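You operate a simulated robot arm through the tools that you are given. There is no shell and no other tool. Be economical: measure what you need, move in short steps, check, and stop when the job is done.

The job below is to be done with a simulated two-armed robot. You get a single attempt, and the scene is never put back.

JOB
Set the brown gear's stop by the stop card, tray it with the red rod, carry the tray over.
Fine: hold the gear still while you turn; the tray ends on the trolley's top, at the end away from the tool bench.

The check looks at the end state, three seconds after you hand in, the way a careful person would. Anything else that was tipped, shoved, dropped, spilled or broken makes it a failure.

ROBOT AND FRAMES
Two 7-joint arms with fingered hands on one trunk, on a base that drives. Base frame: it is fixed to the floor where the robot stands at the start and does not move with it; the origin is under the middle of the robot, x ahead of it, y to its left, z up; the surface under the hand at the start is at about z = 1.05. Lengths are in m, angles in degrees, forces in N, time in s.
The left shoulder is at the start at [0.013, 0.152, 1.33], the right one opposite. With the tool pointing down near the work surface each hand reaches from about 0.38 to 0.78 m from the robot's upright axis, wherever it stands, measured 20 degrees to its own side. Places, roughly: drive stub of the brown gear [0.5, -0.1, 1.1]; drive stub of the grey gear [0.6, -0.1, 1.1]; tray [0.5, -0.5, 1.1]. Payload 3.8 kg a hand.
The tool frame of a hand sits at the grasp point between the pads (the TCP): z along the fingers, y along the line on which they close. The tips reach 0.03 m beyond it. The gripper opens to 0.104 m. The gripper's body begins 0.035 m behind the TCP. The gripper is a hand of 5 fingers: y runs from the thumb to the fingers, the wrist lies at [-0.015, -0.104, -0.178] in the tool frame, and closing takes about 1.5 s.
Orientation is that of the tool frame in the base frame, as a unit quaternion [w, x, y, z]. With the fingers straight down and the wrist toward the robot, the tool's x, y and z point along [0, 1, 0], [1, 0, 0] and [0, 0, -1] of the base frame.

CONTROLS
- The arms move only by the tool play_rows. It takes "left_commands", "right_commands" or both (then of equal length, played together; a hand with none holds still); each is a list of rows, each an object (a shift or turn left out is 0, a gripper value left out holds the last) with "dp": the shift along the tool's x, y, z in m, a list of three; "delta_rot": the turn, a rotation vector about the tool's x, y, z in degrees, a list of three; "jaw": the finger opening in m, from 0 to 0.104. In form: [{"dp": [dx, dy, dz], "delta_rot": [ax, ay, az], "jaw": jaw}, ...]. A call has 1 to 8 rows; each row shifts and turns the commanded pose from where the row before left it, along the tool's axes as they then stand. Each row takes 0.2 s and may step no farther than 0.05 m and 8.6 degrees from the row before; otherwise, or with a gripper value out of range, the whole call is refused. A pose out of reach is approached as far as the arm can. The call stops where the force on the tool passes 40 N (or 10 N more than at its start, if that is more) or the arm is blocked; 0.2 s more then pass. The fingers move at their own pace (about 0.072 m/s each) and stop on an object; they squeeze with about 29 N. The grip force told is the motor's: it shows also when the fingers shut on nothing. Time passes only in rows, and 0.2 s behind the last, so rows that do not move let the fingers close. It gives the time, the measured TCP pose, the force on the tool (base axes), the opening and the grip force at its end, in the units of the frame above (readings bear some noise), with the torque about the TCP (base axes, N m) and any sound that the robot's microphone picked up, and new pictures: "pictures" is both (left out), scene, wrist or none (wrist: the cameras of the hands that moved).
- Cameras (640 x 400 px; columns grow to the right, rows downward): "scene" is now at [0.0934, -0.0191, 1.4929]; the picture's right is [-0.20, -0.98, 0.00], its down [-0.46, 0.09, -0.88] and it looks along [0.86, -0.18, -0.47] (base axes); focal length 221 px, centre (320, 200). "left" rides on the left gripper at [-0.08, -0.078, -0.141] in its tool frame; the picture's right is [-0.78, -0.30, 0.56], its down [0.53, -0.78, 0.33] and it looks along [0.33, 0.56, 0.76] (tool axes); focal length 247 px, centre (320, 200). "right" rides on the right gripper at [0.08, -0.078, -0.141] in its tool frame; the picture's right is [-0.78, 0.30, -0.56], its down [-0.53, -0.78, 0.33] and it looks along [-0.33, 0.56, 0.76] (tool axes); focal length 247 px, centre (320, 200). There is no depth. A picture from a camera that has moved, and an enlarged one, comes with that camera's place and axes in the base frame and with its lens.
- raise_lower(by): slides the trunk up (or, below 0, down) by that many m; the arms and the scene camera ride with it, the base frame stays. It gives what a move gives, with no picture.
- steer(legs): drives the robot by 1 to 6 legs, each [ahead, left, turn to the left] in m, m and degrees, along the robot's own axes; the way and the turn of a leg run together, so that a leg with both is an arc; at most 1.5 m and 180 degrees a leg. The arms and the cameras ride along, it lands a little off, and it stops where it bumps. It gives what a move gives, and a new picture of the scene camera.
- preshape(shape, hand): the hand has 5 fingers and takes this shape, open, in about a second: jaw (thumb against the fingers, like two jaws); tri (thumb and two fingers); tip (a fingertip pinch); poke (one finger out to press); point (the index stretched); flat (the hand flat); cup (the hand cupped); fist (a fist). The gripper value then closes the fingers along that shape, each until it touches; the sizes above hold for jaw. It gives what a move gives, with no picture.
- head_to(pan, tilt): turns the head with the scene camera to pan (to the left, within 80 degrees either way) and tilt (down, from -29 to 69), counted from straight ahead of the robot. It gives what a move gives, and a new picture of the scene camera.
- close_up(camera, box): a new picture of the part [left, top, right, bottom] of that camera's present view, enlarged. No time passes.
- finish_job(): hands the job in; it is judged then, once.

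Work in short steps. Places have to be worked out from the pictures, the camera data and where the tool is seen: move nearer, look again, correct. Check each grasp and each placing, and mend what went wrong. You have 120 turns and 260 pictures in all, those below and enlarged ones among them. Open the grippers and draw the arms clear of the work before you hand the job in, unless the task says otherwise; then end with one line.

The tools are called as a command line: name --argument value ..., lists and objects as JSON in quotes. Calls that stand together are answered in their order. play_rows: Moves the arms, as the interface text tells. Its arguments: {"type":"object","properties":{"left_commands":{"type":"array","items":{"type":"object","properties":{"dp":{"type":"array","items":{"type":"number"}},"delta_rot":{"type":"array","items":{"type":"number"}},"jaw":{"type":"number"}}}},"right_commands":{"type":"array","items":{"type":"object","properties":{"dp":{"type":"array","items":{"type":"number"}},"delta_rot":{"type":"array","items":{"type":"number"}},"jaw":{"type":"number"}}}},"pictures":{"type":"string","enum":["both","scene","wrist","none"]}},"required":[]} The other tools are called the same way: raise_lower (by) slides the trunk up or down; preshape (shape, hand) gives the hand a shape; steer (legs) drives the base; head_to (pan, tilt) turns the head that bears the scene camera; close_up (camera, box) takes an enlarged picture of a part of a camera's view; finish_job () hands the job in.

At the start:

```text
time: 0.0
left_ee_pos: [0.5094, 0.1229, 1.422]
left_ee_rot: [0.0, 0.707, 0.707, 0.001]
left_contact_force: [-0.1, 0.0, -0.2]
left_moment: [-0.03, 0.01, 0.01]
left_width: 0.1035
left_grasp_force: 0.1
left_shape: jaw
right_ee_pos: [0.4625, -0.3943, 1.4061]
right_ee_rot: [0.0, 0.707, 0.707, 0.0]
right_contact_force: [-0.4, 0.9, 0.7]
right_moment: [0.02, 0.04, -0.02]
right_width: 0.1038
right_grasp_force: 0.0
right_shape: jaw
trunk travel left (down, up): [-0.4, 0.056]
robot x, y, heading: [0.0004, 0.0028, 0.1]
head pan, tilt: [-11.7, 27.5]
```

scene: 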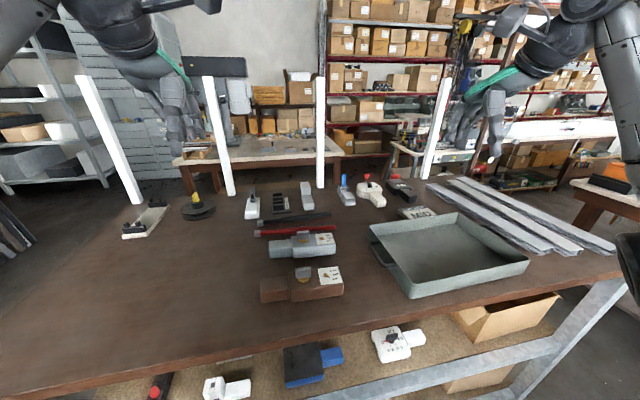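
right: 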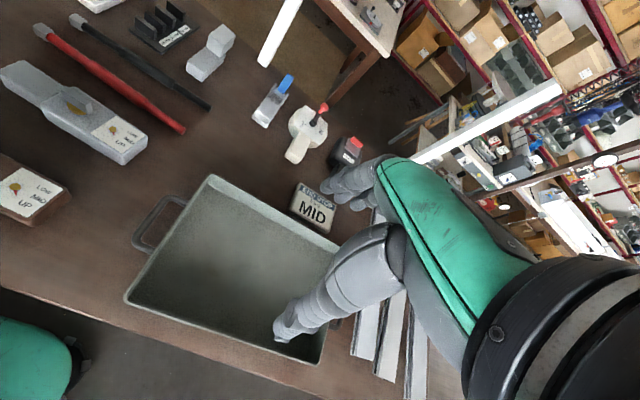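
left: 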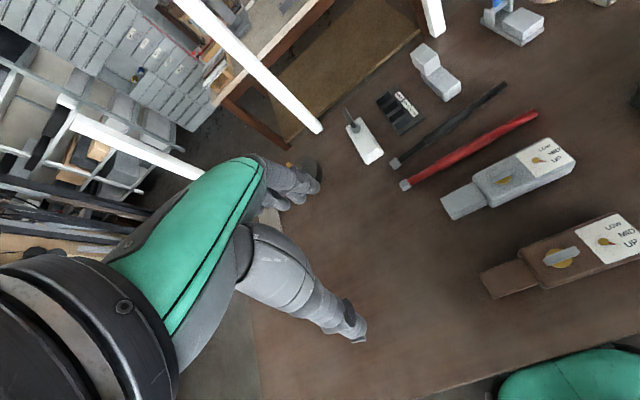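

The stop card near the tray seems to read MID. I take close-ups of the card, the brown gear and the scene.

close_up --camera "right" --box '[260, 160, 380, 250]'

close_up --camera "left" --box '[470, 190, 640, 310]'

close_up --camera "scene" --box '[220, 170, 460, 320]'

close_up --camera "right" --box '[0, 10, 200, 230]'

```text
4.44 times, centred on (320, 205) of right
camera zoom: at [0.3846, -0.3139, 1.5464], right [0.3, -0.78, 0.56], down [-0.78, -0.53, -0.33], along [0.56, -0.33, -0.76], focal length 1098 px, centre (320, 178)
```

zoom: 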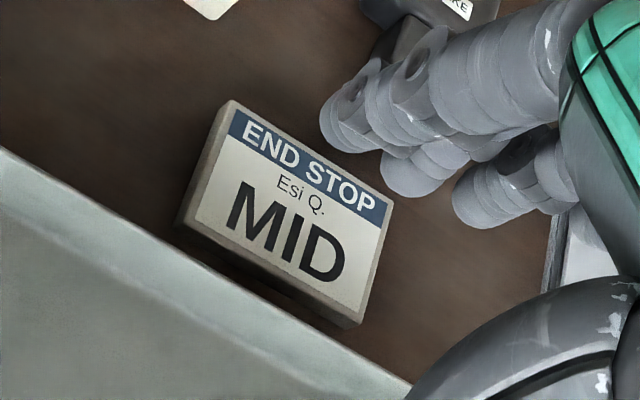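

```text
3.33 times, centred on (555, 250) of left
camera zoom: at [0.4309, 0.0434, 1.5634], right [-0.3, -0.78, -0.56], down [-0.78, 0.53, -0.33], along [0.56, 0.33, -0.76], focal length 823 px, centre (-463, 33)
```

zoom: 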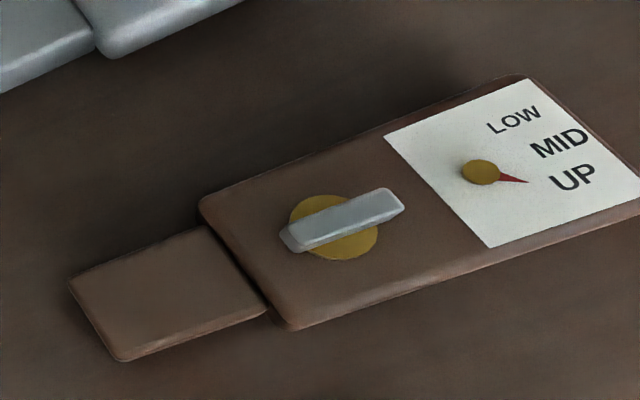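

```text
2.67 times, centred on (340, 245) of scene
camera zoom: at [0.0934, -0.0191, 1.4929], right [-0.2, -0.98, 0.0], down [-0.46, 0.09, -0.88], along [0.86, -0.18, -0.47], focal length 589 px, centre (267, 80)
```

zoom: 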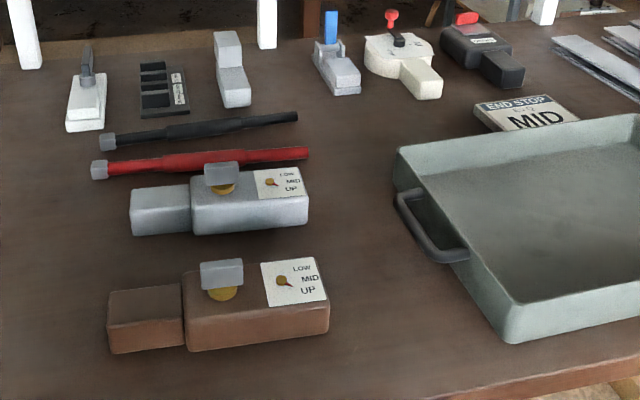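

```text
1.82 times, centred on (100, 120) of right
camera zoom: at [0.3846, -0.3139, 1.5464], right [0.3, -0.78, 0.56], down [-0.78, -0.53, -0.33], along [0.56, -0.33, -0.76], focal length 449 px, centre (720, 346)
```

zoom: 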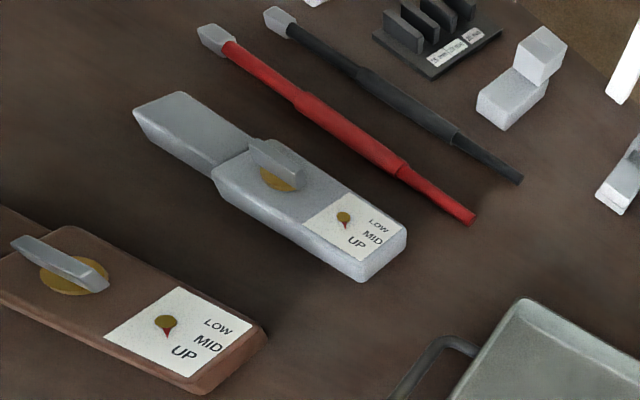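

The card says MID; brown's pointer is near UP. Now find the trolley and the tool bench by panning the head.

head_to --pan -75 --tilt 25

head_to --pan 75 --tilt 25

```text
time: 1.3
left_ee_pos: [0.5089, 0.1231, 1.4234]
left_ee_rot: [0.0, 0.707, 0.707, 0.0]
left_contact_force: [0.4, -0.1, 0.1]
left_moment: [-0.01, 0.02, -0.01]
left_width: 0.1037
left_grasp_force: 0.0
left_shape: jaw
right_ee_pos: [0.464, -0.3949, 1.405]
right_ee_rot: [0.0, 0.707, 0.707, 0.0]
right_contact_force: [1.1, -0.3, 0.5]
right_moment: [0.0, -0.02, 0.0]
right_width: 0.1038
right_grasp_force: 0.1
right_shape: jaw
trunk travel left (down, up): [-0.4, 0.056]
robot x, y, heading: [0.0007, -0.0005, 0.5]
head pan, tilt: [-75.0, 25.0]
camera scene: at [0.0279, -0.0896, 1.4975], right [-0.97, -0.26, 0.01], down [-0.12, 0.41, -0.91], along [0.23, -0.88, -0.42], focal length 221 px, centre (320, 200)
```

scene: 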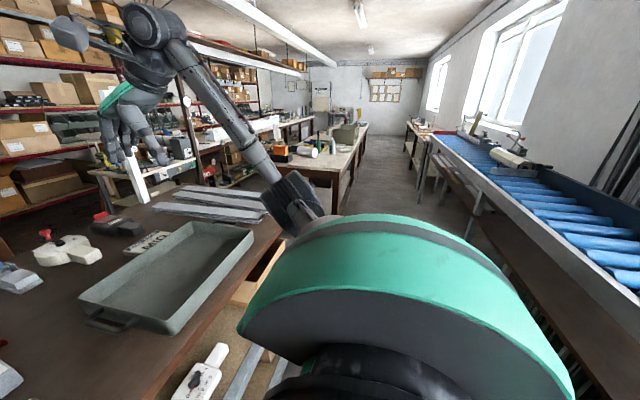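

```text
time: 3.7
left_ee_pos: [0.5081, 0.1234, 1.4228]
left_ee_rot: [0.001, 0.707, 0.707, 0.0]
left_contact_force: [0.2, -0.1, 0.4]
left_moment: [0.03, -0.04, 0.01]
left_width: 0.1035
left_grasp_force: 0.2
left_shape: jaw
right_ee_pos: [0.463, -0.3948, 1.4051]
right_ee_rot: [0.0, 0.707, 0.707, 0.0]
right_contact_force: [0.3, 0.1, -0.1]
right_moment: [0.02, 0.0, -0.02]
right_width: 0.1036
right_grasp_force: 0.1
right_shape: jaw
trunk travel left (down, up): [-0.4, 0.056]
robot x, y, heading: [0.0012, 0.0007, -0.0]
head pan, tilt: [75.0, 25.0]
camera scene: at [0.0279, 0.0884, 1.4975], right [0.97, -0.26, -0.01], down [-0.12, -0.41, -0.91], along [0.23, 0.88, -0.42], focal length 221 px, centre (320, 200)
```

scene: 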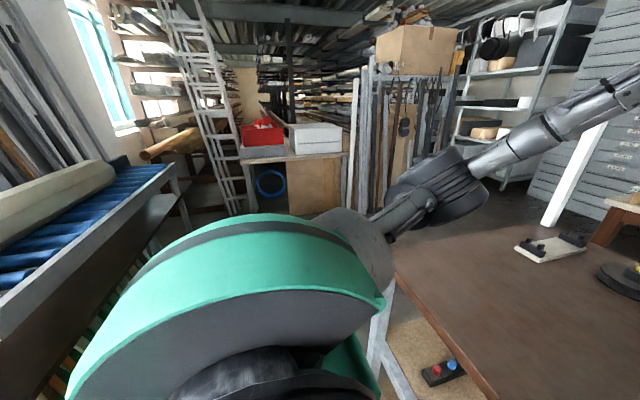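

The trolley isn't yet clear; I look at more directions.

head_to --pan -40 --tilt 10

head_to --pan 20 --tilt 5

```text
time: 5.6
left_ee_pos: [0.5098, 0.1234, 1.4229]
left_ee_rot: [0.0, 0.708, 0.706, 0.0]
left_contact_force: [0.0, 0.7, -0.2]
left_moment: [0.01, -0.03, 0.0]
left_width: 0.1036
left_grasp_force: 0.0
left_shape: jaw
right_ee_pos: [0.463, -0.3954, 1.4061]
right_ee_rot: [-0.001, 0.707, 0.708, 0.001]
right_contact_force: [0.9, 0.1, -0.5]
right_moment: [-0.01, 0.03, 0.0]
right_width: 0.1037
right_grasp_force: 0.1
right_shape: jaw
trunk travel left (down, up): [-0.4, 0.056]
robot x, y, heading: [-0.0004, 0.0, 0.0]
head pan, tilt: [-40.0, 10.0]
camera scene: at [0.0755, -0.0603, 1.5214], right [-0.64, -0.77, 0.01], down [-0.14, 0.11, -0.98], along [0.75, -0.63, -0.18], focal length 221 px, centre (320, 200)
```

scene: 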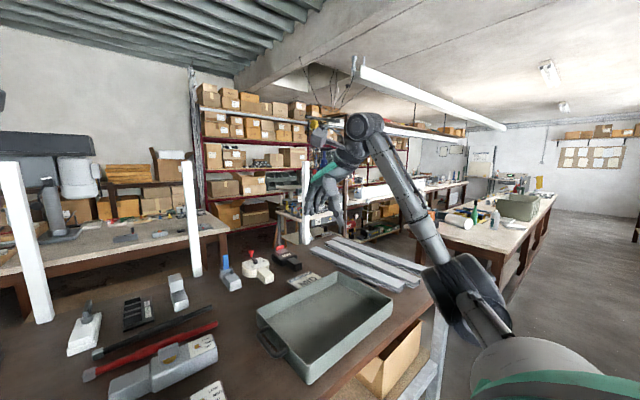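

```text
time: 6.9
left_ee_pos: [0.5092, 0.1228, 1.4227]
left_ee_rot: [0.0, 0.707, 0.707, 0.0]
left_contact_force: [0.3, -0.3, 0.1]
left_moment: [-0.01, 0.01, -0.01]
left_width: 0.1033
left_grasp_force: 0.1
left_shape: jaw
right_ee_pos: [0.4618, -0.3951, 1.4069]
right_ee_rot: [0.0, 0.706, 0.708, 0.0]
right_contact_force: [0.4, 0.1, 0.1]
right_moment: [0.02, -0.01, 0.0]
right_width: 0.1041
right_grasp_force: 0.1
right_shape: jaw
trunk travel left (down, up): [-0.4, 0.056]
robot x, y, heading: [-0.0004, -0.0009, 0.1]
head pan, tilt: [20.0, 5.0]
camera scene: at [0.0907, 0.0308, 1.5294], right [0.34, -0.94, 0.0], down [-0.09, -0.03, -1.0], along [0.94, 0.34, -0.1], focal length 221 px, centre (320, 200)
```

scene: 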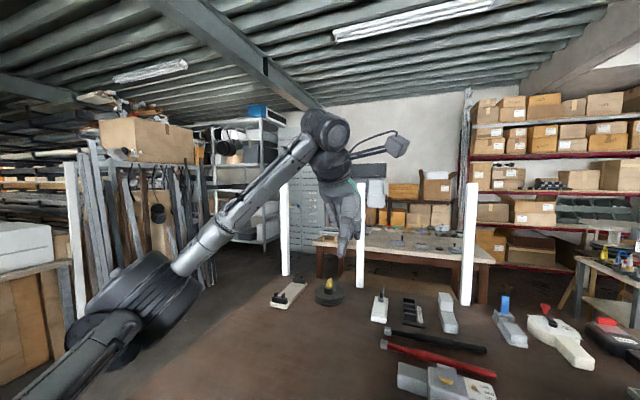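

No clear trolley ahead; the sector behind is unseen. I turn the base in place to look behind.

steer --legs '[[0, 0, 90]]'

head_to --pan 60 --tilt 20

```text
time: 11.2
left_ee_pos: [-0.1338, 0.5061, 1.4215]
left_ee_rot: [0.0, -0.011, 1.0, 0.0]
left_contact_force: [-1.0, -0.1, -0.4]
left_moment: [0.0, -0.02, -0.02]
left_width: 0.1038
left_grasp_force: 0.0
left_shape: jaw
right_ee_pos: [0.3843, 0.4712, 1.4067]
right_ee_rot: [0.0, -0.011, 1.0, 0.0]
right_contact_force: [0.4, 0.1, -0.3]
right_moment: [0.03, 0.0, -0.03]
right_width: 0.1037
right_grasp_force: 0.1
right_shape: jaw
trunk travel left (down, up): [-0.4, 0.056]
robot x, y, heading: [0.001, -0.0004, 91.4]
head pan, tilt: [20.0, 5.0]
camera scene: at [-0.0337, 0.09, 1.5294], right [0.93, 0.36, 0.0], down [0.03, -0.09, -1.0], along [-0.36, 0.93, -0.1], focal length 221 px, centre (320, 200)
```

scene: 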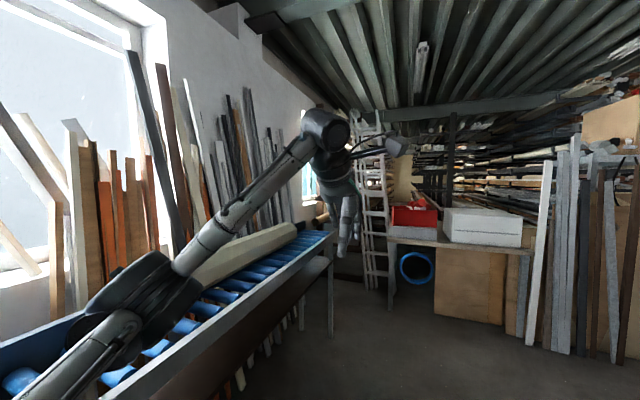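

```text
time: 12.3
left_ee_pos: [-0.1325, 0.5056, 1.4224]
left_ee_rot: [0.0, -0.01, 1.0, -0.001]
left_contact_force: [-0.3, -0.1, 0.1]
left_moment: [-0.01, -0.04, 0.03]
left_width: 0.1036
left_grasp_force: 0.1
left_shape: jaw
right_ee_pos: [0.3836, 0.4715, 1.4055]
right_ee_rot: [0.0, -0.011, 1.0, 0.0]
right_contact_force: [-0.4, 0.9, -0.1]
right_moment: [-0.03, 0.01, 0.0]
right_width: 0.1038
right_grasp_force: 0.0
right_shape: jaw
trunk travel left (down, up): [-0.4, 0.056]
robot x, y, heading: [-0.0018, 0.0004, 91.4]
head pan, tilt: [60.0, 20.0]
camera scene: at [-0.0822, 0.049, 1.5054], right [0.48, 0.88, -0.01], down [0.3, -0.17, -0.94], along [-0.82, 0.45, -0.35], focal length 221 px, centre (320, 200)
```

scene: 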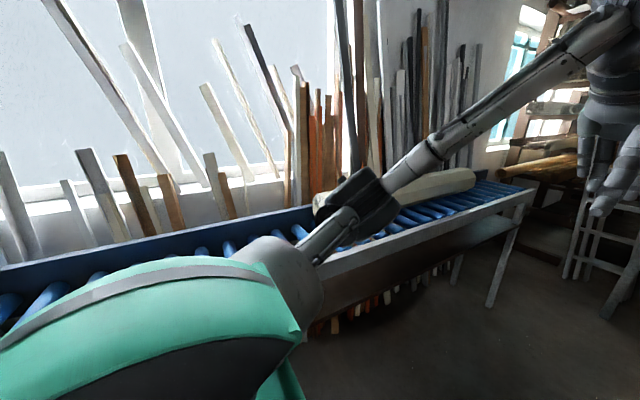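

Nothing trolley-like here. I turn to face the right side.

steer --legs '[[0, 0, -90], [0, 0, -90]]'

head_to --pan 0 --tilt 30

```text
time: 20.4
left_ee_pos: [0.1204, -0.5109, 1.4216]
left_ee_rot: [0.0, 1.0, -0.002, 0.0]
left_contact_force: [0.1, -0.3, 0.6]
left_moment: [-0.03, 0.03, 0.03]
left_width: 0.1033
left_grasp_force: 0.1
left_shape: jaw
right_ee_pos: [-0.3968, -0.4605, 1.4046]
right_ee_rot: [0.0, 1.0, -0.003, 0.0]
right_contact_force: [0.0, 0.3, -0.4]
right_moment: [-0.02, 0.01, 0.01]
right_width: 0.1038
right_grasp_force: 0.1
right_shape: jaw
trunk travel left (down, up): [-0.4, 0.056]
robot x, y, heading: [0.0028, 0.0022, -90.2]
head pan, tilt: [60.0, 20.0]
camera scene: at [0.0799, -0.0523, 1.5054], right [-0.51, -0.86, -0.01], down [-0.3, 0.18, -0.94], along [0.81, -0.47, -0.35], focal length 221 px, centre (320, 200)
```

scene: 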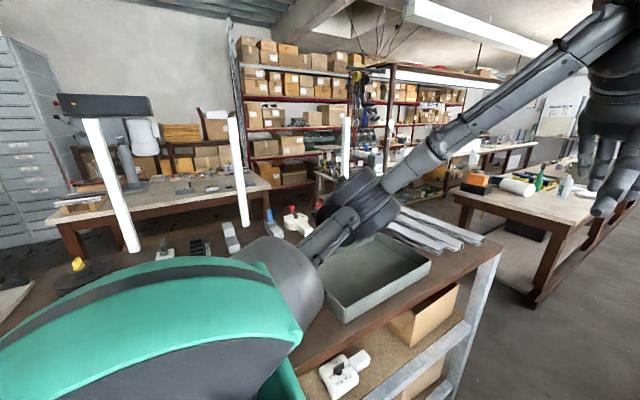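

```text
time: 21.7
left_ee_pos: [0.1192, -0.5098, 1.4206]
left_ee_rot: [-0.001, 1.0, -0.003, 0.0]
left_contact_force: [1.0, -0.2, 0.2]
left_moment: [0.02, 0.0, 0.01]
left_width: 0.1037
left_grasp_force: 0.0
left_shape: jaw
right_ee_pos: [-0.3969, -0.461, 1.406]
right_ee_rot: [0.0, 1.0, -0.002, 0.001]
right_contact_force: [0.2, 0.5, -0.1]
right_moment: [0.02, 0.02, 0.0]
right_width: 0.1036
right_grasp_force: 0.0
right_shape: jaw
trunk travel left (down, up): [-0.4, 0.056]
robot x, y, heading: [0.0004, -0.0007, -90.4]
head pan, tilt: [0.0, 30.0]
camera scene: at [-0.0012, -0.0955, 1.4889], right [-1.0, 0.01, 0.0], down [0.0, 0.51, -0.86], along [0.0, -0.86, -0.51], focal length 221 px, centre (320, 200)
```

scene: 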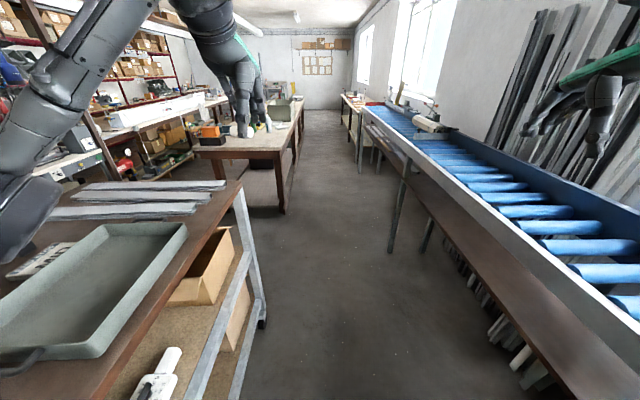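

Our own table has a steel frame, shelf and possibly a caster, so it may be the "trolley". I zoom in to check.

close_up --camera "scene" --box '[150, 180, 310, 400]'

close_up --camera "scene" --box '[40, 60, 320, 220]'

head_to --pan -75 --tilt 30

head_to --pan 75 --tilt 40

```text
1.82 times, centred on (230, 290) of scene
camera zoom: at [-0.0012, -0.0955, 1.4889], right [-1.0, 0.01, 0.0], down [0.0, 0.51, -0.86], along [0.0, -0.86, -0.51], focal length 402 px, centre (484, 36)
```

zoom: 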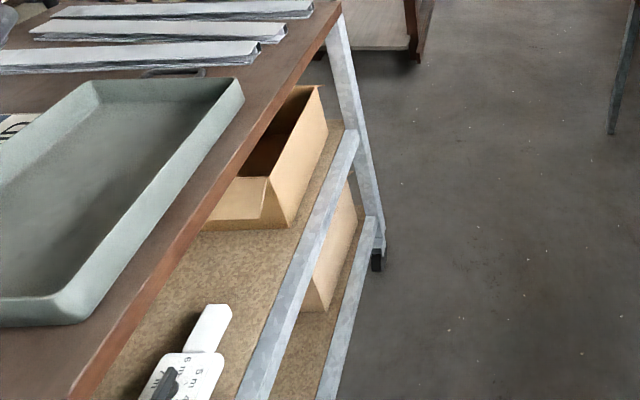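

```text
2.29 times, centred on (180, 140) of scene
camera zoom: at [-0.0012, -0.0955, 1.4889], right [-1.0, 0.01, 0.0], down [0.0, 0.51, -0.86], along [0.0, -0.86, -0.51], focal length 505 px, centre (640, 337)
```

zoom: 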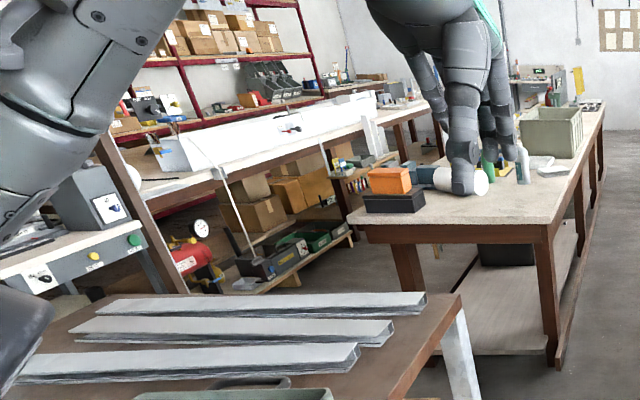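

```text
time: 23.1
left_ee_pos: [0.1201, -0.509, 1.4218]
left_ee_rot: [0.0, 1.0, -0.003, 0.0]
left_contact_force: [0.0, 0.9, 0.7]
left_moment: [-0.02, 0.02, 0.03]
left_width: 0.1037
left_grasp_force: 0.2
left_shape: jaw
right_ee_pos: [-0.3969, -0.4602, 1.4057]
right_ee_rot: [0.0, 1.0, -0.003, 0.0]
right_contact_force: [0.1, -0.2, 0.1]
right_moment: [-0.01, 0.0, 0.01]
right_width: 0.1036
right_grasp_force: 0.1
right_shape: jaw
trunk travel left (down, up): [-0.4, 0.056]
robot x, y, heading: [0.0027, 0.0003, -90.4]
head pan, tilt: [-75.0, 30.0]
camera scene: at [-0.0882, -0.028, 1.4896], right [-0.25, 0.97, 0.01], down [0.48, 0.14, -0.86], along [-0.84, -0.21, -0.5], focal length 221 px, centre (320, 200)
```

scene: 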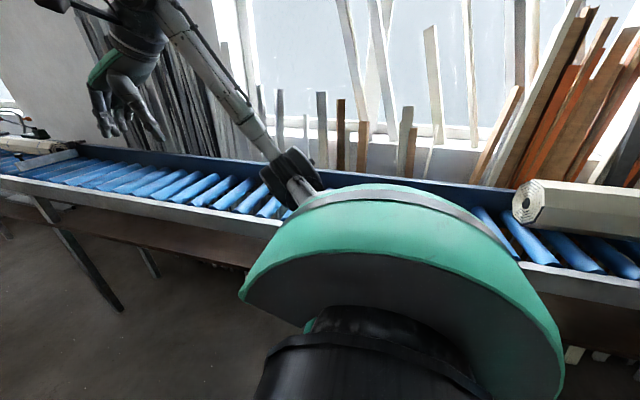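

```text
time: 25.5
left_ee_pos: [0.1198, -0.5099, 1.4219]
left_ee_rot: [-0.001, 1.0, -0.002, 0.0]
left_contact_force: [0.1, 0.0, 0.3]
left_moment: [0.02, 0.02, 0.0]
left_width: 0.1039
left_grasp_force: 0.1
left_shape: jaw
right_ee_pos: [-0.3966, -0.4617, 1.4057]
right_ee_rot: [0.0, 1.0, -0.003, 0.0]
right_contact_force: [0.2, 0.9, 0.8]
right_moment: [0.02, -0.02, -0.01]
right_width: 0.1038
right_grasp_force: 0.1
right_shape: jaw
trunk travel left (down, up): [-0.4, 0.056]
robot x, y, heading: [-0.0008, 0.0024, -90.4]
head pan, tilt: [75.0, 40.0]
camera scene: at [0.0813, -0.0274, 1.4742], right [-0.26, -0.96, -0.01], down [-0.62, 0.18, -0.76], along [0.74, -0.2, -0.64], focal length 221 px, centre (320, 200)
```

scene: 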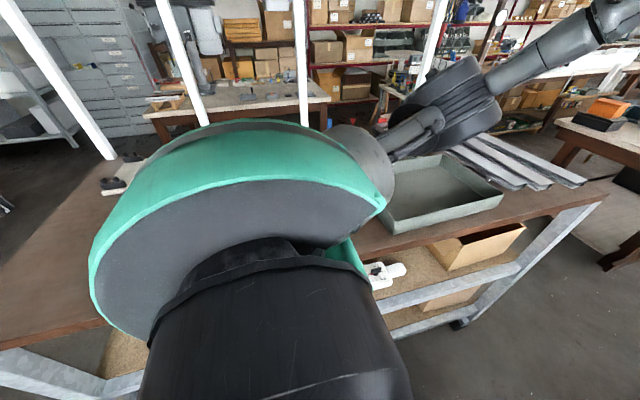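

The table itself is on casters, so it is the trolley. The tool bench (drill, glue) is beyond its right end, so the tray goes to the left end (about y 0.5). I turn back to face the work and look.

steer --legs '[[0, 0, 90.4]]'

head_to --pan 20 --tilt 45

head_to --pan -10 --tilt 50

```text
time: 29.8
left_ee_pos: [0.5053, 0.1321, 1.4225]
left_ee_rot: [0.001, 0.7, 0.714, 0.0]
left_contact_force: [0.5, -0.8, 0.1]
left_moment: [0.0, -0.04, 0.01]
left_width: 0.1037
left_grasp_force: 0.0
left_shape: jaw
right_ee_pos: [0.4702, -0.3857, 1.4072]
right_ee_rot: [0.0, 0.7, 0.714, 0.0]
right_contact_force: [-0.5, -0.1, -0.1]
right_moment: [-0.02, 0.0, 0.0]
right_width: 0.1036
right_grasp_force: 0.1
right_shape: jaw
trunk travel left (down, up): [-0.4, 0.056]
robot x, y, heading: [0.0003, 0.0001, 1.1]
head pan, tilt: [75.0, 40.0]
camera scene: at [0.0242, 0.0818, 1.4742], right [0.97, -0.24, -0.01], down [-0.16, -0.62, -0.76], along [0.18, 0.74, -0.64], focal length 221 px, centre (320, 200)
```

scene: 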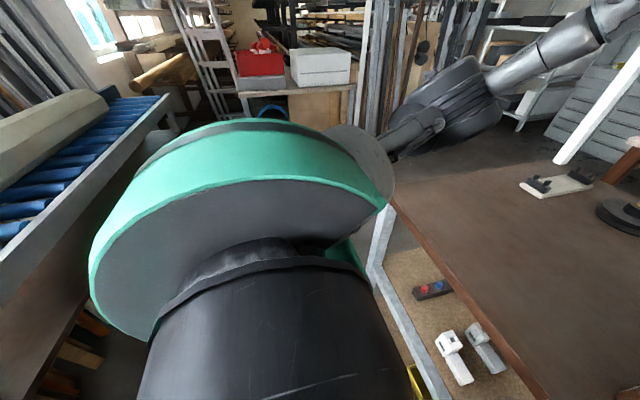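

```text
time: 31.0
left_ee_pos: [0.5067, 0.1319, 1.4233]
left_ee_rot: [0.0, 0.7, 0.714, 0.0]
left_contact_force: [0.4, 0.6, 0.5]
left_moment: [0.03, 0.01, -0.02]
left_width: 0.1034
left_grasp_force: 0.1
left_shape: jaw
right_ee_pos: [0.4699, -0.385, 1.4063]
right_ee_rot: [-0.001, 0.7, 0.714, 0.0]
right_contact_force: [-0.3, -0.6, -0.5]
right_moment: [0.0, -0.01, -0.02]
right_width: 0.1037
right_grasp_force: 0.1
right_shape: jaw
trunk travel left (down, up): [-0.4, 0.056]
robot x, y, heading: [0.0012, 0.0013, 1.0]
head pan, tilt: [20.0, 45.0]
camera scene: at [0.0796, 0.0288, 1.4664], right [0.36, -0.93, 0.0], down [-0.67, -0.26, -0.7], along [0.65, 0.26, -0.71], focal length 221 px, centre (320, 200)
```

scene: 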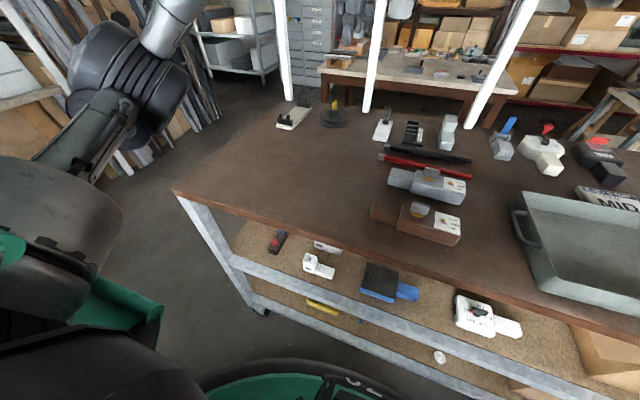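

```text
time: 32.0
left_ee_pos: [0.5058, 0.1326, 1.4226]
left_ee_rot: [-0.001, 0.7, 0.714, 0.0]
left_contact_force: [-0.1, 0.1, 0.1]
left_moment: [0.01, -0.01, 0.03]
left_width: 0.1034
left_grasp_force: 0.0
left_shape: jaw
right_ee_pos: [0.4706, -0.3853, 1.4061]
right_ee_rot: [0.001, 0.7, 0.714, -0.001]
right_contact_force: [-0.5, 0.5, -0.3]
right_moment: [0.02, -0.01, -0.01]
right_width: 0.1039
right_grasp_force: 0.1
right_shape: jaw
trunk travel left (down, up): [-0.4, 0.056]
robot x, y, heading: [-0.0025, -0.0007, 1.5]
head pan, tilt: [-10.0, 50.0]
camera scene: at [0.0798, -0.0124, 1.4595], right [-0.15, -0.99, 0.0], down [-0.76, 0.12, -0.64], along [0.63, -0.1, -0.77], focal length 221 px, centre (320, 200)
```

scene: 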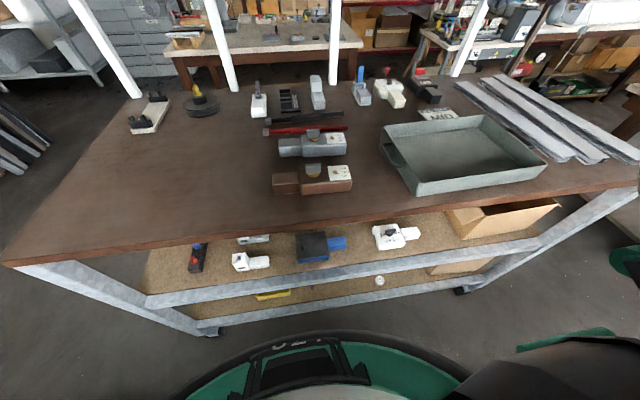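

The trolley's left end is empty. I take a close-up of the gear for accurate positions.

close_up --camera "scene" --box '[250, 100, 370, 210]'

close_up --camera "left" --box '[340, 80, 640, 320]'

```text
3.64 times, centred on (310, 155) of scene
camera zoom: at [0.0798, -0.0124, 1.4595], right [-0.15, -0.99, 0.0], down [-0.76, 0.12, -0.64], along [0.63, -0.1, -0.77], focal length 803 px, centre (356, 364)
```

zoom: 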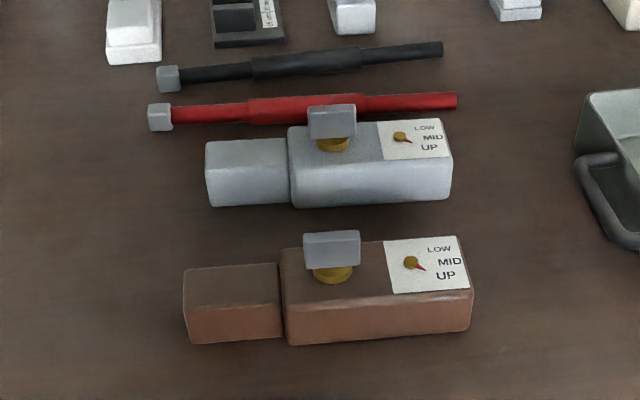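

```text
1.67 times, centred on (490, 200) of left
camera zoom: at [0.43, 0.0518, 1.5634], right [-0.28, -0.78, -0.56], down [-0.79, 0.52, -0.33], along [0.55, 0.34, -0.76], focal length 412 px, centre (37, 200)
```

zoom: 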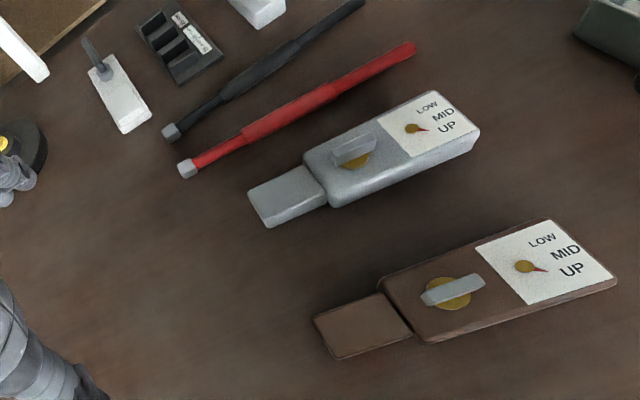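

Estimates: brown gear body y −0.15…−0.025, tail y −0.025…0.045, centre x ≈0.465, top ≈1.09; stub bar at about (0.461,−0.056), top ≈1.123. I bring the left hand above the tail, tilted with its wrist leaning left to leave room for the right.

play_rows --left_commands '[{"dp": [-0.03, -0.013, 0.03], "delta_rot": [0, -7, 0]}, {"dp": [-0.03, -0.013, 0.04], "delta_rot": [0, -7, 0]}, {"dp": [-0.02, -0.012, 0.045]}, {"dp": [0, 0, 0.045]}, {"dp": [0, 0, 0.045]}]' --pictures "both"

```text
refused: row 2 steps farther than a row can; nothing moved
```

play_rows --left_commands '[{"dp": [-0.03, -0.013, 0.03], "delta_rot": [0, -7, 0]}, {"dp": [-0.03, -0.013, 0.03], "delta_rot": [0, -7, 0]}, {"dp": [-0.02, -0.012, 0.04]}, {"dp": [0, 0, 0.045]}, {"dp": [0, 0, 0.045]}]' --pictures "both"

```text
time: 33.2
left_ee_pos: [0.4721, 0.0177, 1.2448]
left_ee_rot: [0.088, 0.695, 0.709, -0.086]
left_contact_force: [0.1, 0.3, -0.3]
left_moment: [-0.01, 0.03, 0.01]
left_width: 0.1034
left_grasp_force: 0.0
left_shape: jaw
right_ee_pos: [0.4705, -0.3849, 1.4065]
right_ee_rot: [0.0, 0.7, 0.714, -0.001]
right_contact_force: [0.0, -0.2, -1.2]
right_moment: [0.0, 0.03, 0.01]
right_width: 0.1037
right_grasp_force: 0.1
right_shape: jaw
trunk travel left (down, up): [-0.4, 0.056]
robot x, y, heading: [0.002, 0.0017, 1.1]
head pan, tilt: [-10.0, 50.0]
camera scene: at [0.0801, -0.0122, 1.4595], right [-0.15, -0.99, 0.0], down [-0.76, 0.12, -0.64], along [0.63, -0.1, -0.77], focal length 221 px, centre (320, 200)
camera left: at [0.3942, -0.026, 1.4008], right [-0.28, -0.89, -0.35], down [-0.79, 0.42, -0.45], along [0.55, 0.15, -0.82], focal length 247 px, centre (320, 200)
```

scene: 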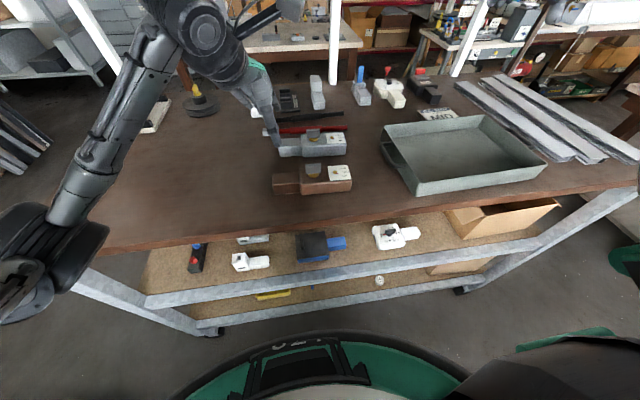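
left: 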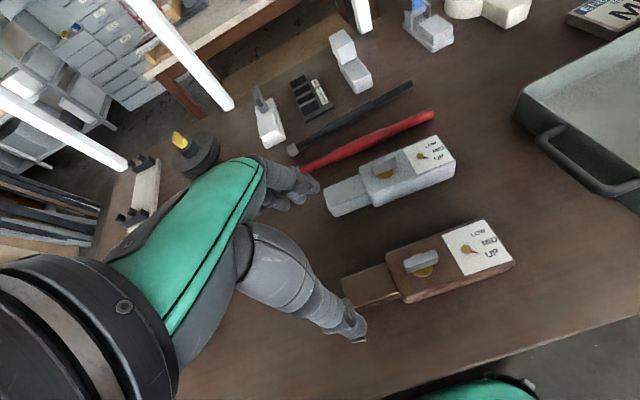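

Left-camera triangulation agrees: stub (0.455,−0.056), tail centre ~(0.46,0.01). I lower the left hand over the tail to z≈1.13.

play_rows --left_commands '[{"dp": [0.012, -0.004, 0.037], "jaw": 0.09}, {"dp": [0.011, -0.003, 0.037]}, {"dp": [0.011, -0.002, 0.036]}, {}]' --pictures "both"

close_up --camera "scene" --box '[230, 100, 370, 210]'

```text
time: 34.2
left_ee_pos: [0.4615, 0.0269, 1.1281]
left_ee_rot: [0.087, 0.695, 0.708, -0.086]
left_contact_force: [0.6, -0.3, -0.8]
left_moment: [0.0, 0.0, -0.03]
left_width: 0.0899
left_grasp_force: 0.0
left_shape: jaw
right_ee_pos: [0.4699, -0.3854, 1.4058]
right_ee_rot: [0.0, 0.7, 0.714, 0.0]
right_contact_force: [0.6, 0.2, 0.3]
right_moment: [0.01, 0.03, 0.0]
right_width: 0.104
right_grasp_force: 0.0
right_shape: jaw
trunk travel left (down, up): [-0.4, 0.056]
robot x, y, heading: [-0.004, 0.0002, 1.3]
head pan, tilt: [-10.0, 50.0]
camera scene: at [0.0798, -0.0125, 1.4596], right [-0.15, -0.99, 0.0], down [-0.76, 0.12, -0.64], along [0.63, -0.1, -0.77], focal length 221 px, centre (320, 200)
camera left: at [0.3847, -0.0194, 1.2836], right [-0.28, -0.89, -0.35], down [-0.79, 0.42, -0.45], along [0.55, 0.15, -0.82], focal length 247 px, centre (320, 200)
```

scene: 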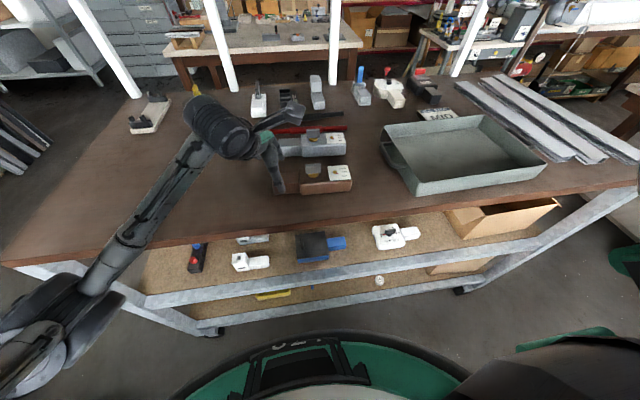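
left: 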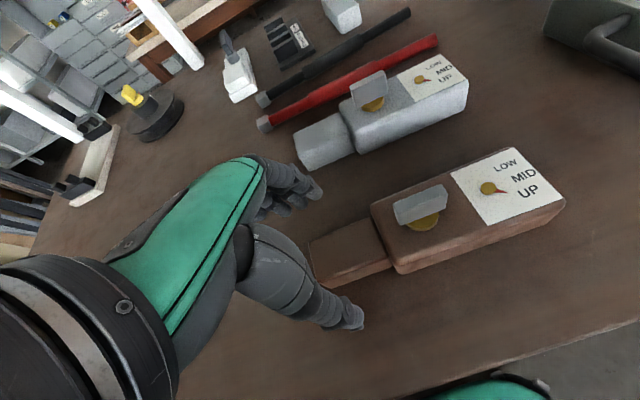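

```text
3.64 times, centred on (300, 155) of scene
camera zoom: at [0.0798, -0.0125, 1.4596], right [-0.15, -0.99, 0.0], down [-0.76, 0.12, -0.64], along [0.63, -0.1, -0.77], focal length 803 px, centre (393, 364)
```

zoom: 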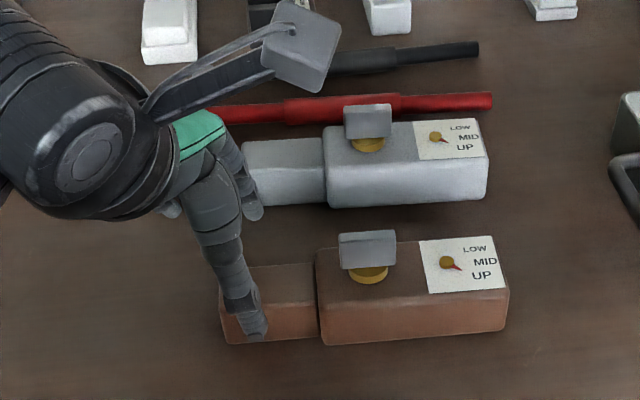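

Fingers straddle the tail. Lower to z≈1.085 and watch force.

play_rows --left_commands '[{"dp": [0.002, 0, 0.021]}, {"dp": [0.002, 0, 0.021]}, {}]' --pictures "both"

close_up --camera "scene" --box '[230, 100, 370, 210]'

```text
time: 35.0
left_ee_pos: [0.4622, 0.019, 1.0853]
left_ee_rot: [0.087, 0.695, 0.709, -0.085]
left_contact_force: [0.0, -0.9, -0.8]
left_moment: [0.0, 0.04, 0.05]
left_width: 0.0903
left_grasp_force: 0.1
left_shape: jaw
right_ee_pos: [0.4707, -0.3849, 1.4065]
right_ee_rot: [0.0, 0.7, 0.714, 0.0]
right_contact_force: [-0.6, -0.8, 0.2]
right_moment: [0.0, 0.0, 0.01]
right_width: 0.1037
right_grasp_force: 0.0
right_shape: jaw
trunk travel left (down, up): [-0.4, 0.056]
robot x, y, heading: [-0.0028, -0.0002, 1.1]
head pan, tilt: [-10.0, 50.0]
camera scene: at [0.0798, -0.0124, 1.4595], right [-0.15, -0.99, 0.0], down [-0.76, 0.12, -0.64], along [0.63, -0.1, -0.77], focal length 221 px, centre (320, 200)
camera left: at [0.3847, -0.0258, 1.2425], right [-0.28, -0.89, -0.35], down [-0.79, 0.42, -0.45], along [0.55, 0.15, -0.82], focal length 247 px, centre (320, 200)
```

scene: 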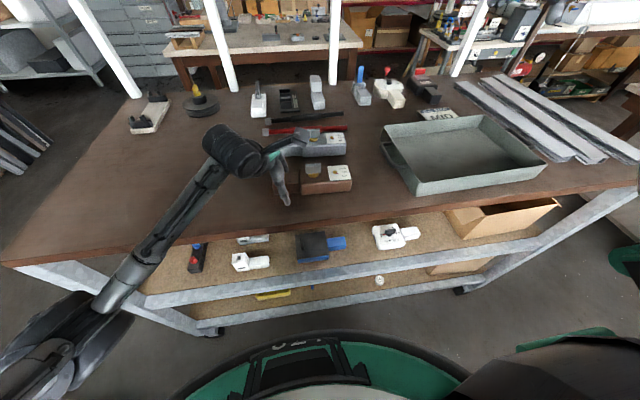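
left: 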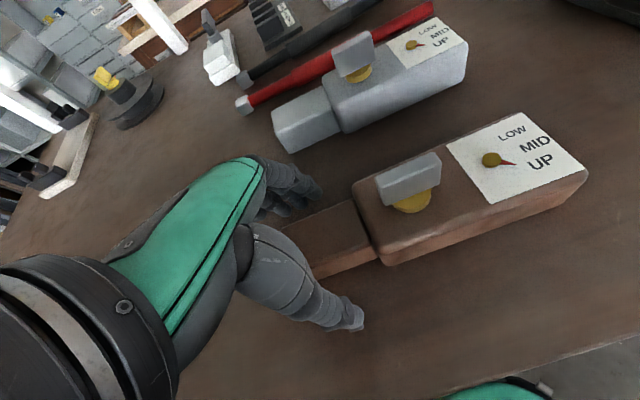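

```text
3.64 times, centred on (300, 155) of scene
camera zoom: at [0.0798, -0.0124, 1.4595], right [-0.15, -0.99, 0.0], down [-0.76, 0.12, -0.64], along [0.63, -0.1, -0.77], focal length 803 px, centre (393, 364)
```

zoom: 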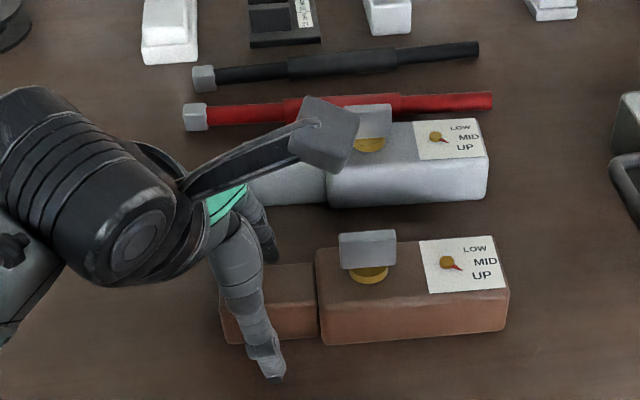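

The hand cameras would face each other between the hands, so there'd be a clash; I lift slightly and tilt the left hand further (≈45°, wrist leaning left) before gripping.

play_rows --left_commands '[{"dp": [0.002, 0, -0.045]}, {"delta_rot": [0, -8, 0]}, {"delta_rot": [0, -8, 0]}, {"delta_rot": [0, -8, 0]}, {"delta_rot": [0, -7, 0]}, {}]' --pictures "both"

close_up --camera "scene" --box '[230, 100, 370, 210]'

```text
time: 36.4
left_ee_pos: [0.4608, 0.0302, 1.1307]
left_ee_rot: [0.274, 0.647, 0.659, -0.269]
left_contact_force: [0.1, 0.3, 0.6]
left_moment: [0.02, -0.01, 0.01]
left_width: 0.09
left_grasp_force: 0.1
left_shape: jaw
right_ee_pos: [0.4706, -0.3854, 1.4058]
right_ee_rot: [0.001, 0.7, 0.714, 0.0]
right_contact_force: [0.3, 1.0, -0.1]
right_moment: [-0.04, 0.0, -0.01]
right_width: 0.104
right_grasp_force: 0.1
right_shape: jaw
trunk travel left (down, up): [-0.4, 0.056]
robot x, y, heading: [0.0005, 0.0076, 1.0]
head pan, tilt: [-10.0, 50.0]
camera scene: at [0.0798, -0.0124, 1.4595], right [-0.15, -0.99, 0.0], down [-0.76, 0.12, -0.64], along [0.63, -0.1, -0.77], focal length 221 px, centre (320, 200)
camera left: at [0.3823, 0.0727, 1.2872], right [-0.28, -0.95, 0.16], down [-0.78, 0.13, -0.61], along [0.56, -0.29, -0.77], focal length 247 px, centre (320, 200)
```

scene: 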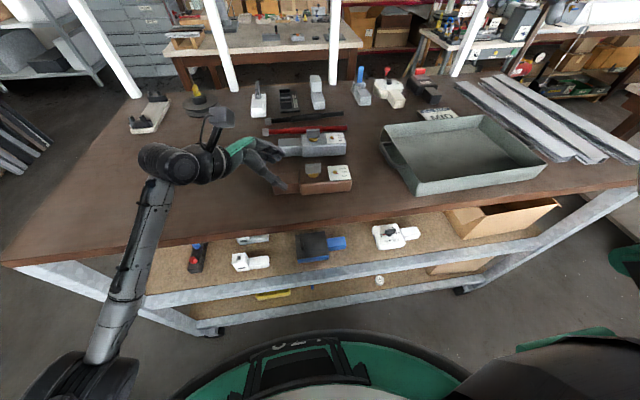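
left: 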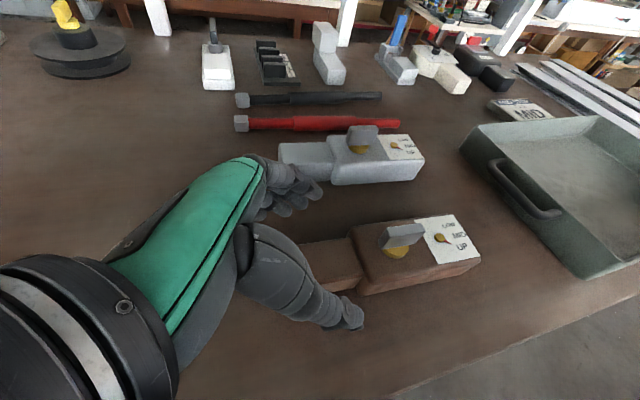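

```text
3.64 times, centred on (300, 155) of scene
camera zoom: at [0.0798, -0.0124, 1.4595], right [-0.15, -0.99, 0.0], down [-0.76, 0.12, -0.64], along [0.63, -0.1, -0.77], focal length 803 px, centre (393, 364)
```

zoom: 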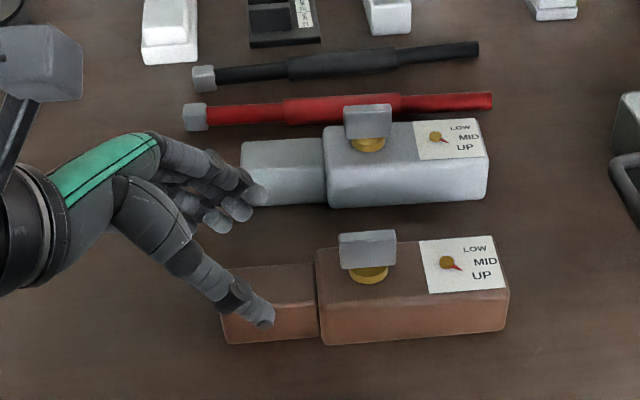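

Good clearance now. Lower onto the tail vertically.

play_rows --left_commands '[{"dp": [0.011, 0, 0.011]}, {"dp": [0.011, 0, 0.011]}, {"dp": [0.01, 0, 0.01]}, {}]' --pictures "wrist"

close_up --camera "scene" --box '[230, 100, 370, 210]'

```text
time: 37.4
left_ee_pos: [0.4613, 0.0321, 1.0877]
left_ee_rot: [0.275, 0.647, 0.659, -0.268]
left_contact_force: [-0.9, 1.1, 7.8]
left_moment: [0.1, -0.38, 0.07]
left_width: 0.09
left_grasp_force: 0.2
left_shape: jaw
right_ee_pos: [0.4678, -0.3849, 1.4063]
right_ee_rot: [0.0, 0.7, 0.714, 0.0]
right_contact_force: [0.8, -0.2, -0.4]
right_moment: [0.02, -0.01, -0.03]
right_width: 0.1037
right_grasp_force: 0.0
right_shape: jaw
trunk travel left (down, up): [-0.4, 0.056]
robot x, y, heading: [-0.001, 0.0012, 1.0]
head pan, tilt: [-10.0, 50.0]
camera left: at [0.3815, 0.0738, 1.2441], right [-0.28, -0.95, 0.16], down [-0.78, 0.13, -0.62], along [0.56, -0.29, -0.77], focal length 247 px, centre (320, 200)
```

left: 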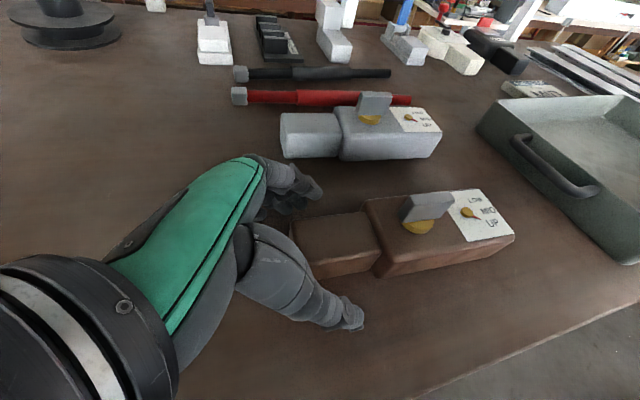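

```text
3.64 times, centred on (300, 155) of scene
camera zoom: at [0.0784, -0.0121, 1.4597], right [-0.15, -0.99, 0.0], down [-0.76, 0.12, -0.64], along [0.63, -0.1, -0.77], focal length 803 px, centre (393, 364)
```

zoom: 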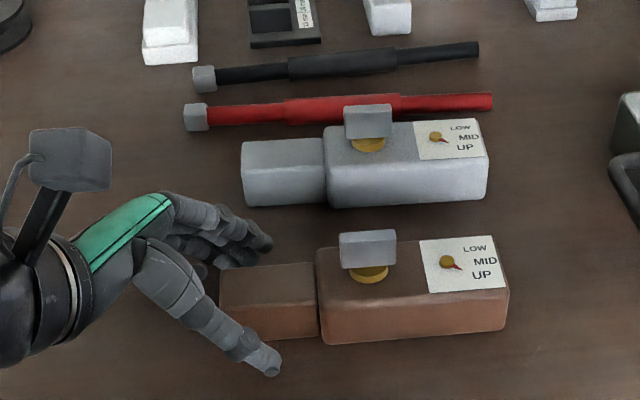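

Pinky side touches the table lightly; raise 3 mm, shift 6 mm right and close on the tail.

play_rows --left_commands '[{"dp": [-0.007, 0.004, 0.002]}, {"jaw": 0.05}, {}, {"jaw": 0.02}, {}, {}, {"jaw": 0.0}, {}]' --pictures "wrist"

close_up --camera "scene" --box '[230, 100, 370, 210]'

```text
time: 39.2
left_ee_pos: [0.4642, 0.0247, 1.0908]
left_ee_rot: [0.273, 0.647, 0.66, -0.267]
left_contact_force: [0.2, -0.5, 4.2]
left_moment: [0.03, -0.19, -0.11]
left_width: 0.0349
left_grasp_force: 28.9
left_shape: jaw
right_ee_pos: [0.4702, -0.3847, 1.4059]
right_ee_rot: [0.0, 0.7, 0.714, 0.0]
right_contact_force: [-1.2, 0.4, -0.3]
right_moment: [-0.01, 0.01, 0.0]
right_width: 0.1038
right_grasp_force: 0.0
right_shape: jaw
trunk travel left (down, up): [-0.4, 0.056]
robot x, y, heading: [-0.0001, -0.0028, 1.0]
head pan, tilt: [-10.0, 50.0]
camera left: at [0.3866, 0.067, 1.2469], right [-0.28, -0.95, 0.16], down [-0.78, 0.13, -0.61], along [0.56, -0.29, -0.77], focal length 247 px, centre (320, 200)
```

left: 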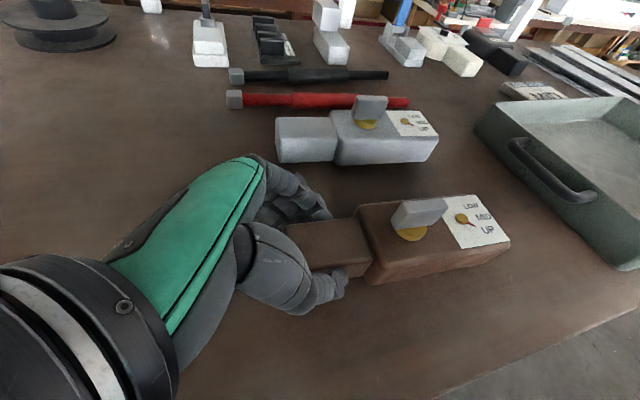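

```text
3.64 times, centred on (300, 155) of scene
camera zoom: at [0.0793, -0.0126, 1.4596], right [-0.15, -0.99, 0.0], down [-0.76, 0.12, -0.64], along [0.63, -0.1, -0.77], focal length 803 px, centre (393, 364)
```

zoom: 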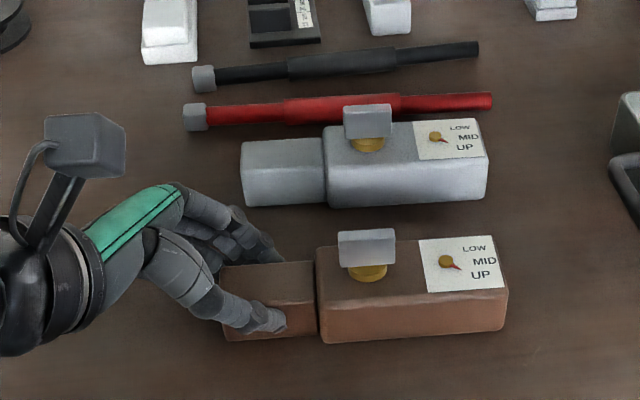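

Gear tail is held (0.035 m, gear did not move). Bar is at about (0.463,−0.056). I bring the right hand over, tilted the other way.

play_rows --right_commands '[{"dp": [0.045, -0.001, 0.02]}, {"dp": [0.045, -0.001, 0.02]}, {"dp": [0.045, -0.001, 0.02]}, {"dp": [0.045, -0.001, 0.02]}, {"dp": [0.045, -0.001, 0.02]}, {"dp": [0.045, -0.001, 0.02]}, {"delta_rot": [0, 8, 0]}, {"delta_rot": [0, 8, 0]}]' --pictures "both"

```text
time: 41.0
left_ee_pos: [0.4645, 0.0253, 1.0909]
left_ee_rot: [0.272, 0.647, 0.66, -0.268]
left_contact_force: [0.4, 0.0, 4.0]
left_moment: [0.09, -0.2, -0.06]
left_width: 0.0349
left_grasp_force: 28.8
left_shape: jaw
right_ee_pos: [0.4587, -0.1158, 1.2869]
right_ee_rot: [-0.099, 0.693, 0.707, 0.098]
right_contact_force: [0.4, 1.1, 0.1]
right_moment: [-0.01, 0.03, 0.01]
right_width: 0.1038
right_grasp_force: 0.0
right_shape: jaw
trunk travel left (down, up): [-0.4, 0.056]
robot x, y, heading: [-0.0003, -0.0031, 1.2]
head pan, tilt: [-10.0, 50.0]
camera scene: at [0.0791, -0.0126, 1.4596], right [-0.15, -0.99, 0.0], down [-0.76, 0.12, -0.64], along [0.63, -0.1, -0.77], focal length 221 px, centre (320, 200)
camera right: at [0.3792, -0.079, 1.4425], right [0.31, -0.89, 0.32], down [-0.77, -0.44, -0.47], along [0.56, -0.1, -0.82], focal length 247 px, centre (320, 200)
```

scene: 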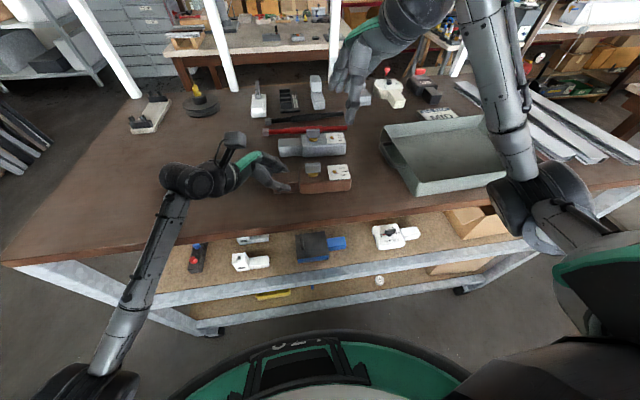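
right: 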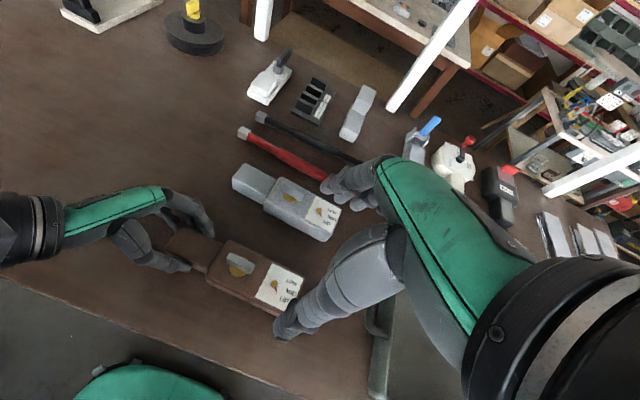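

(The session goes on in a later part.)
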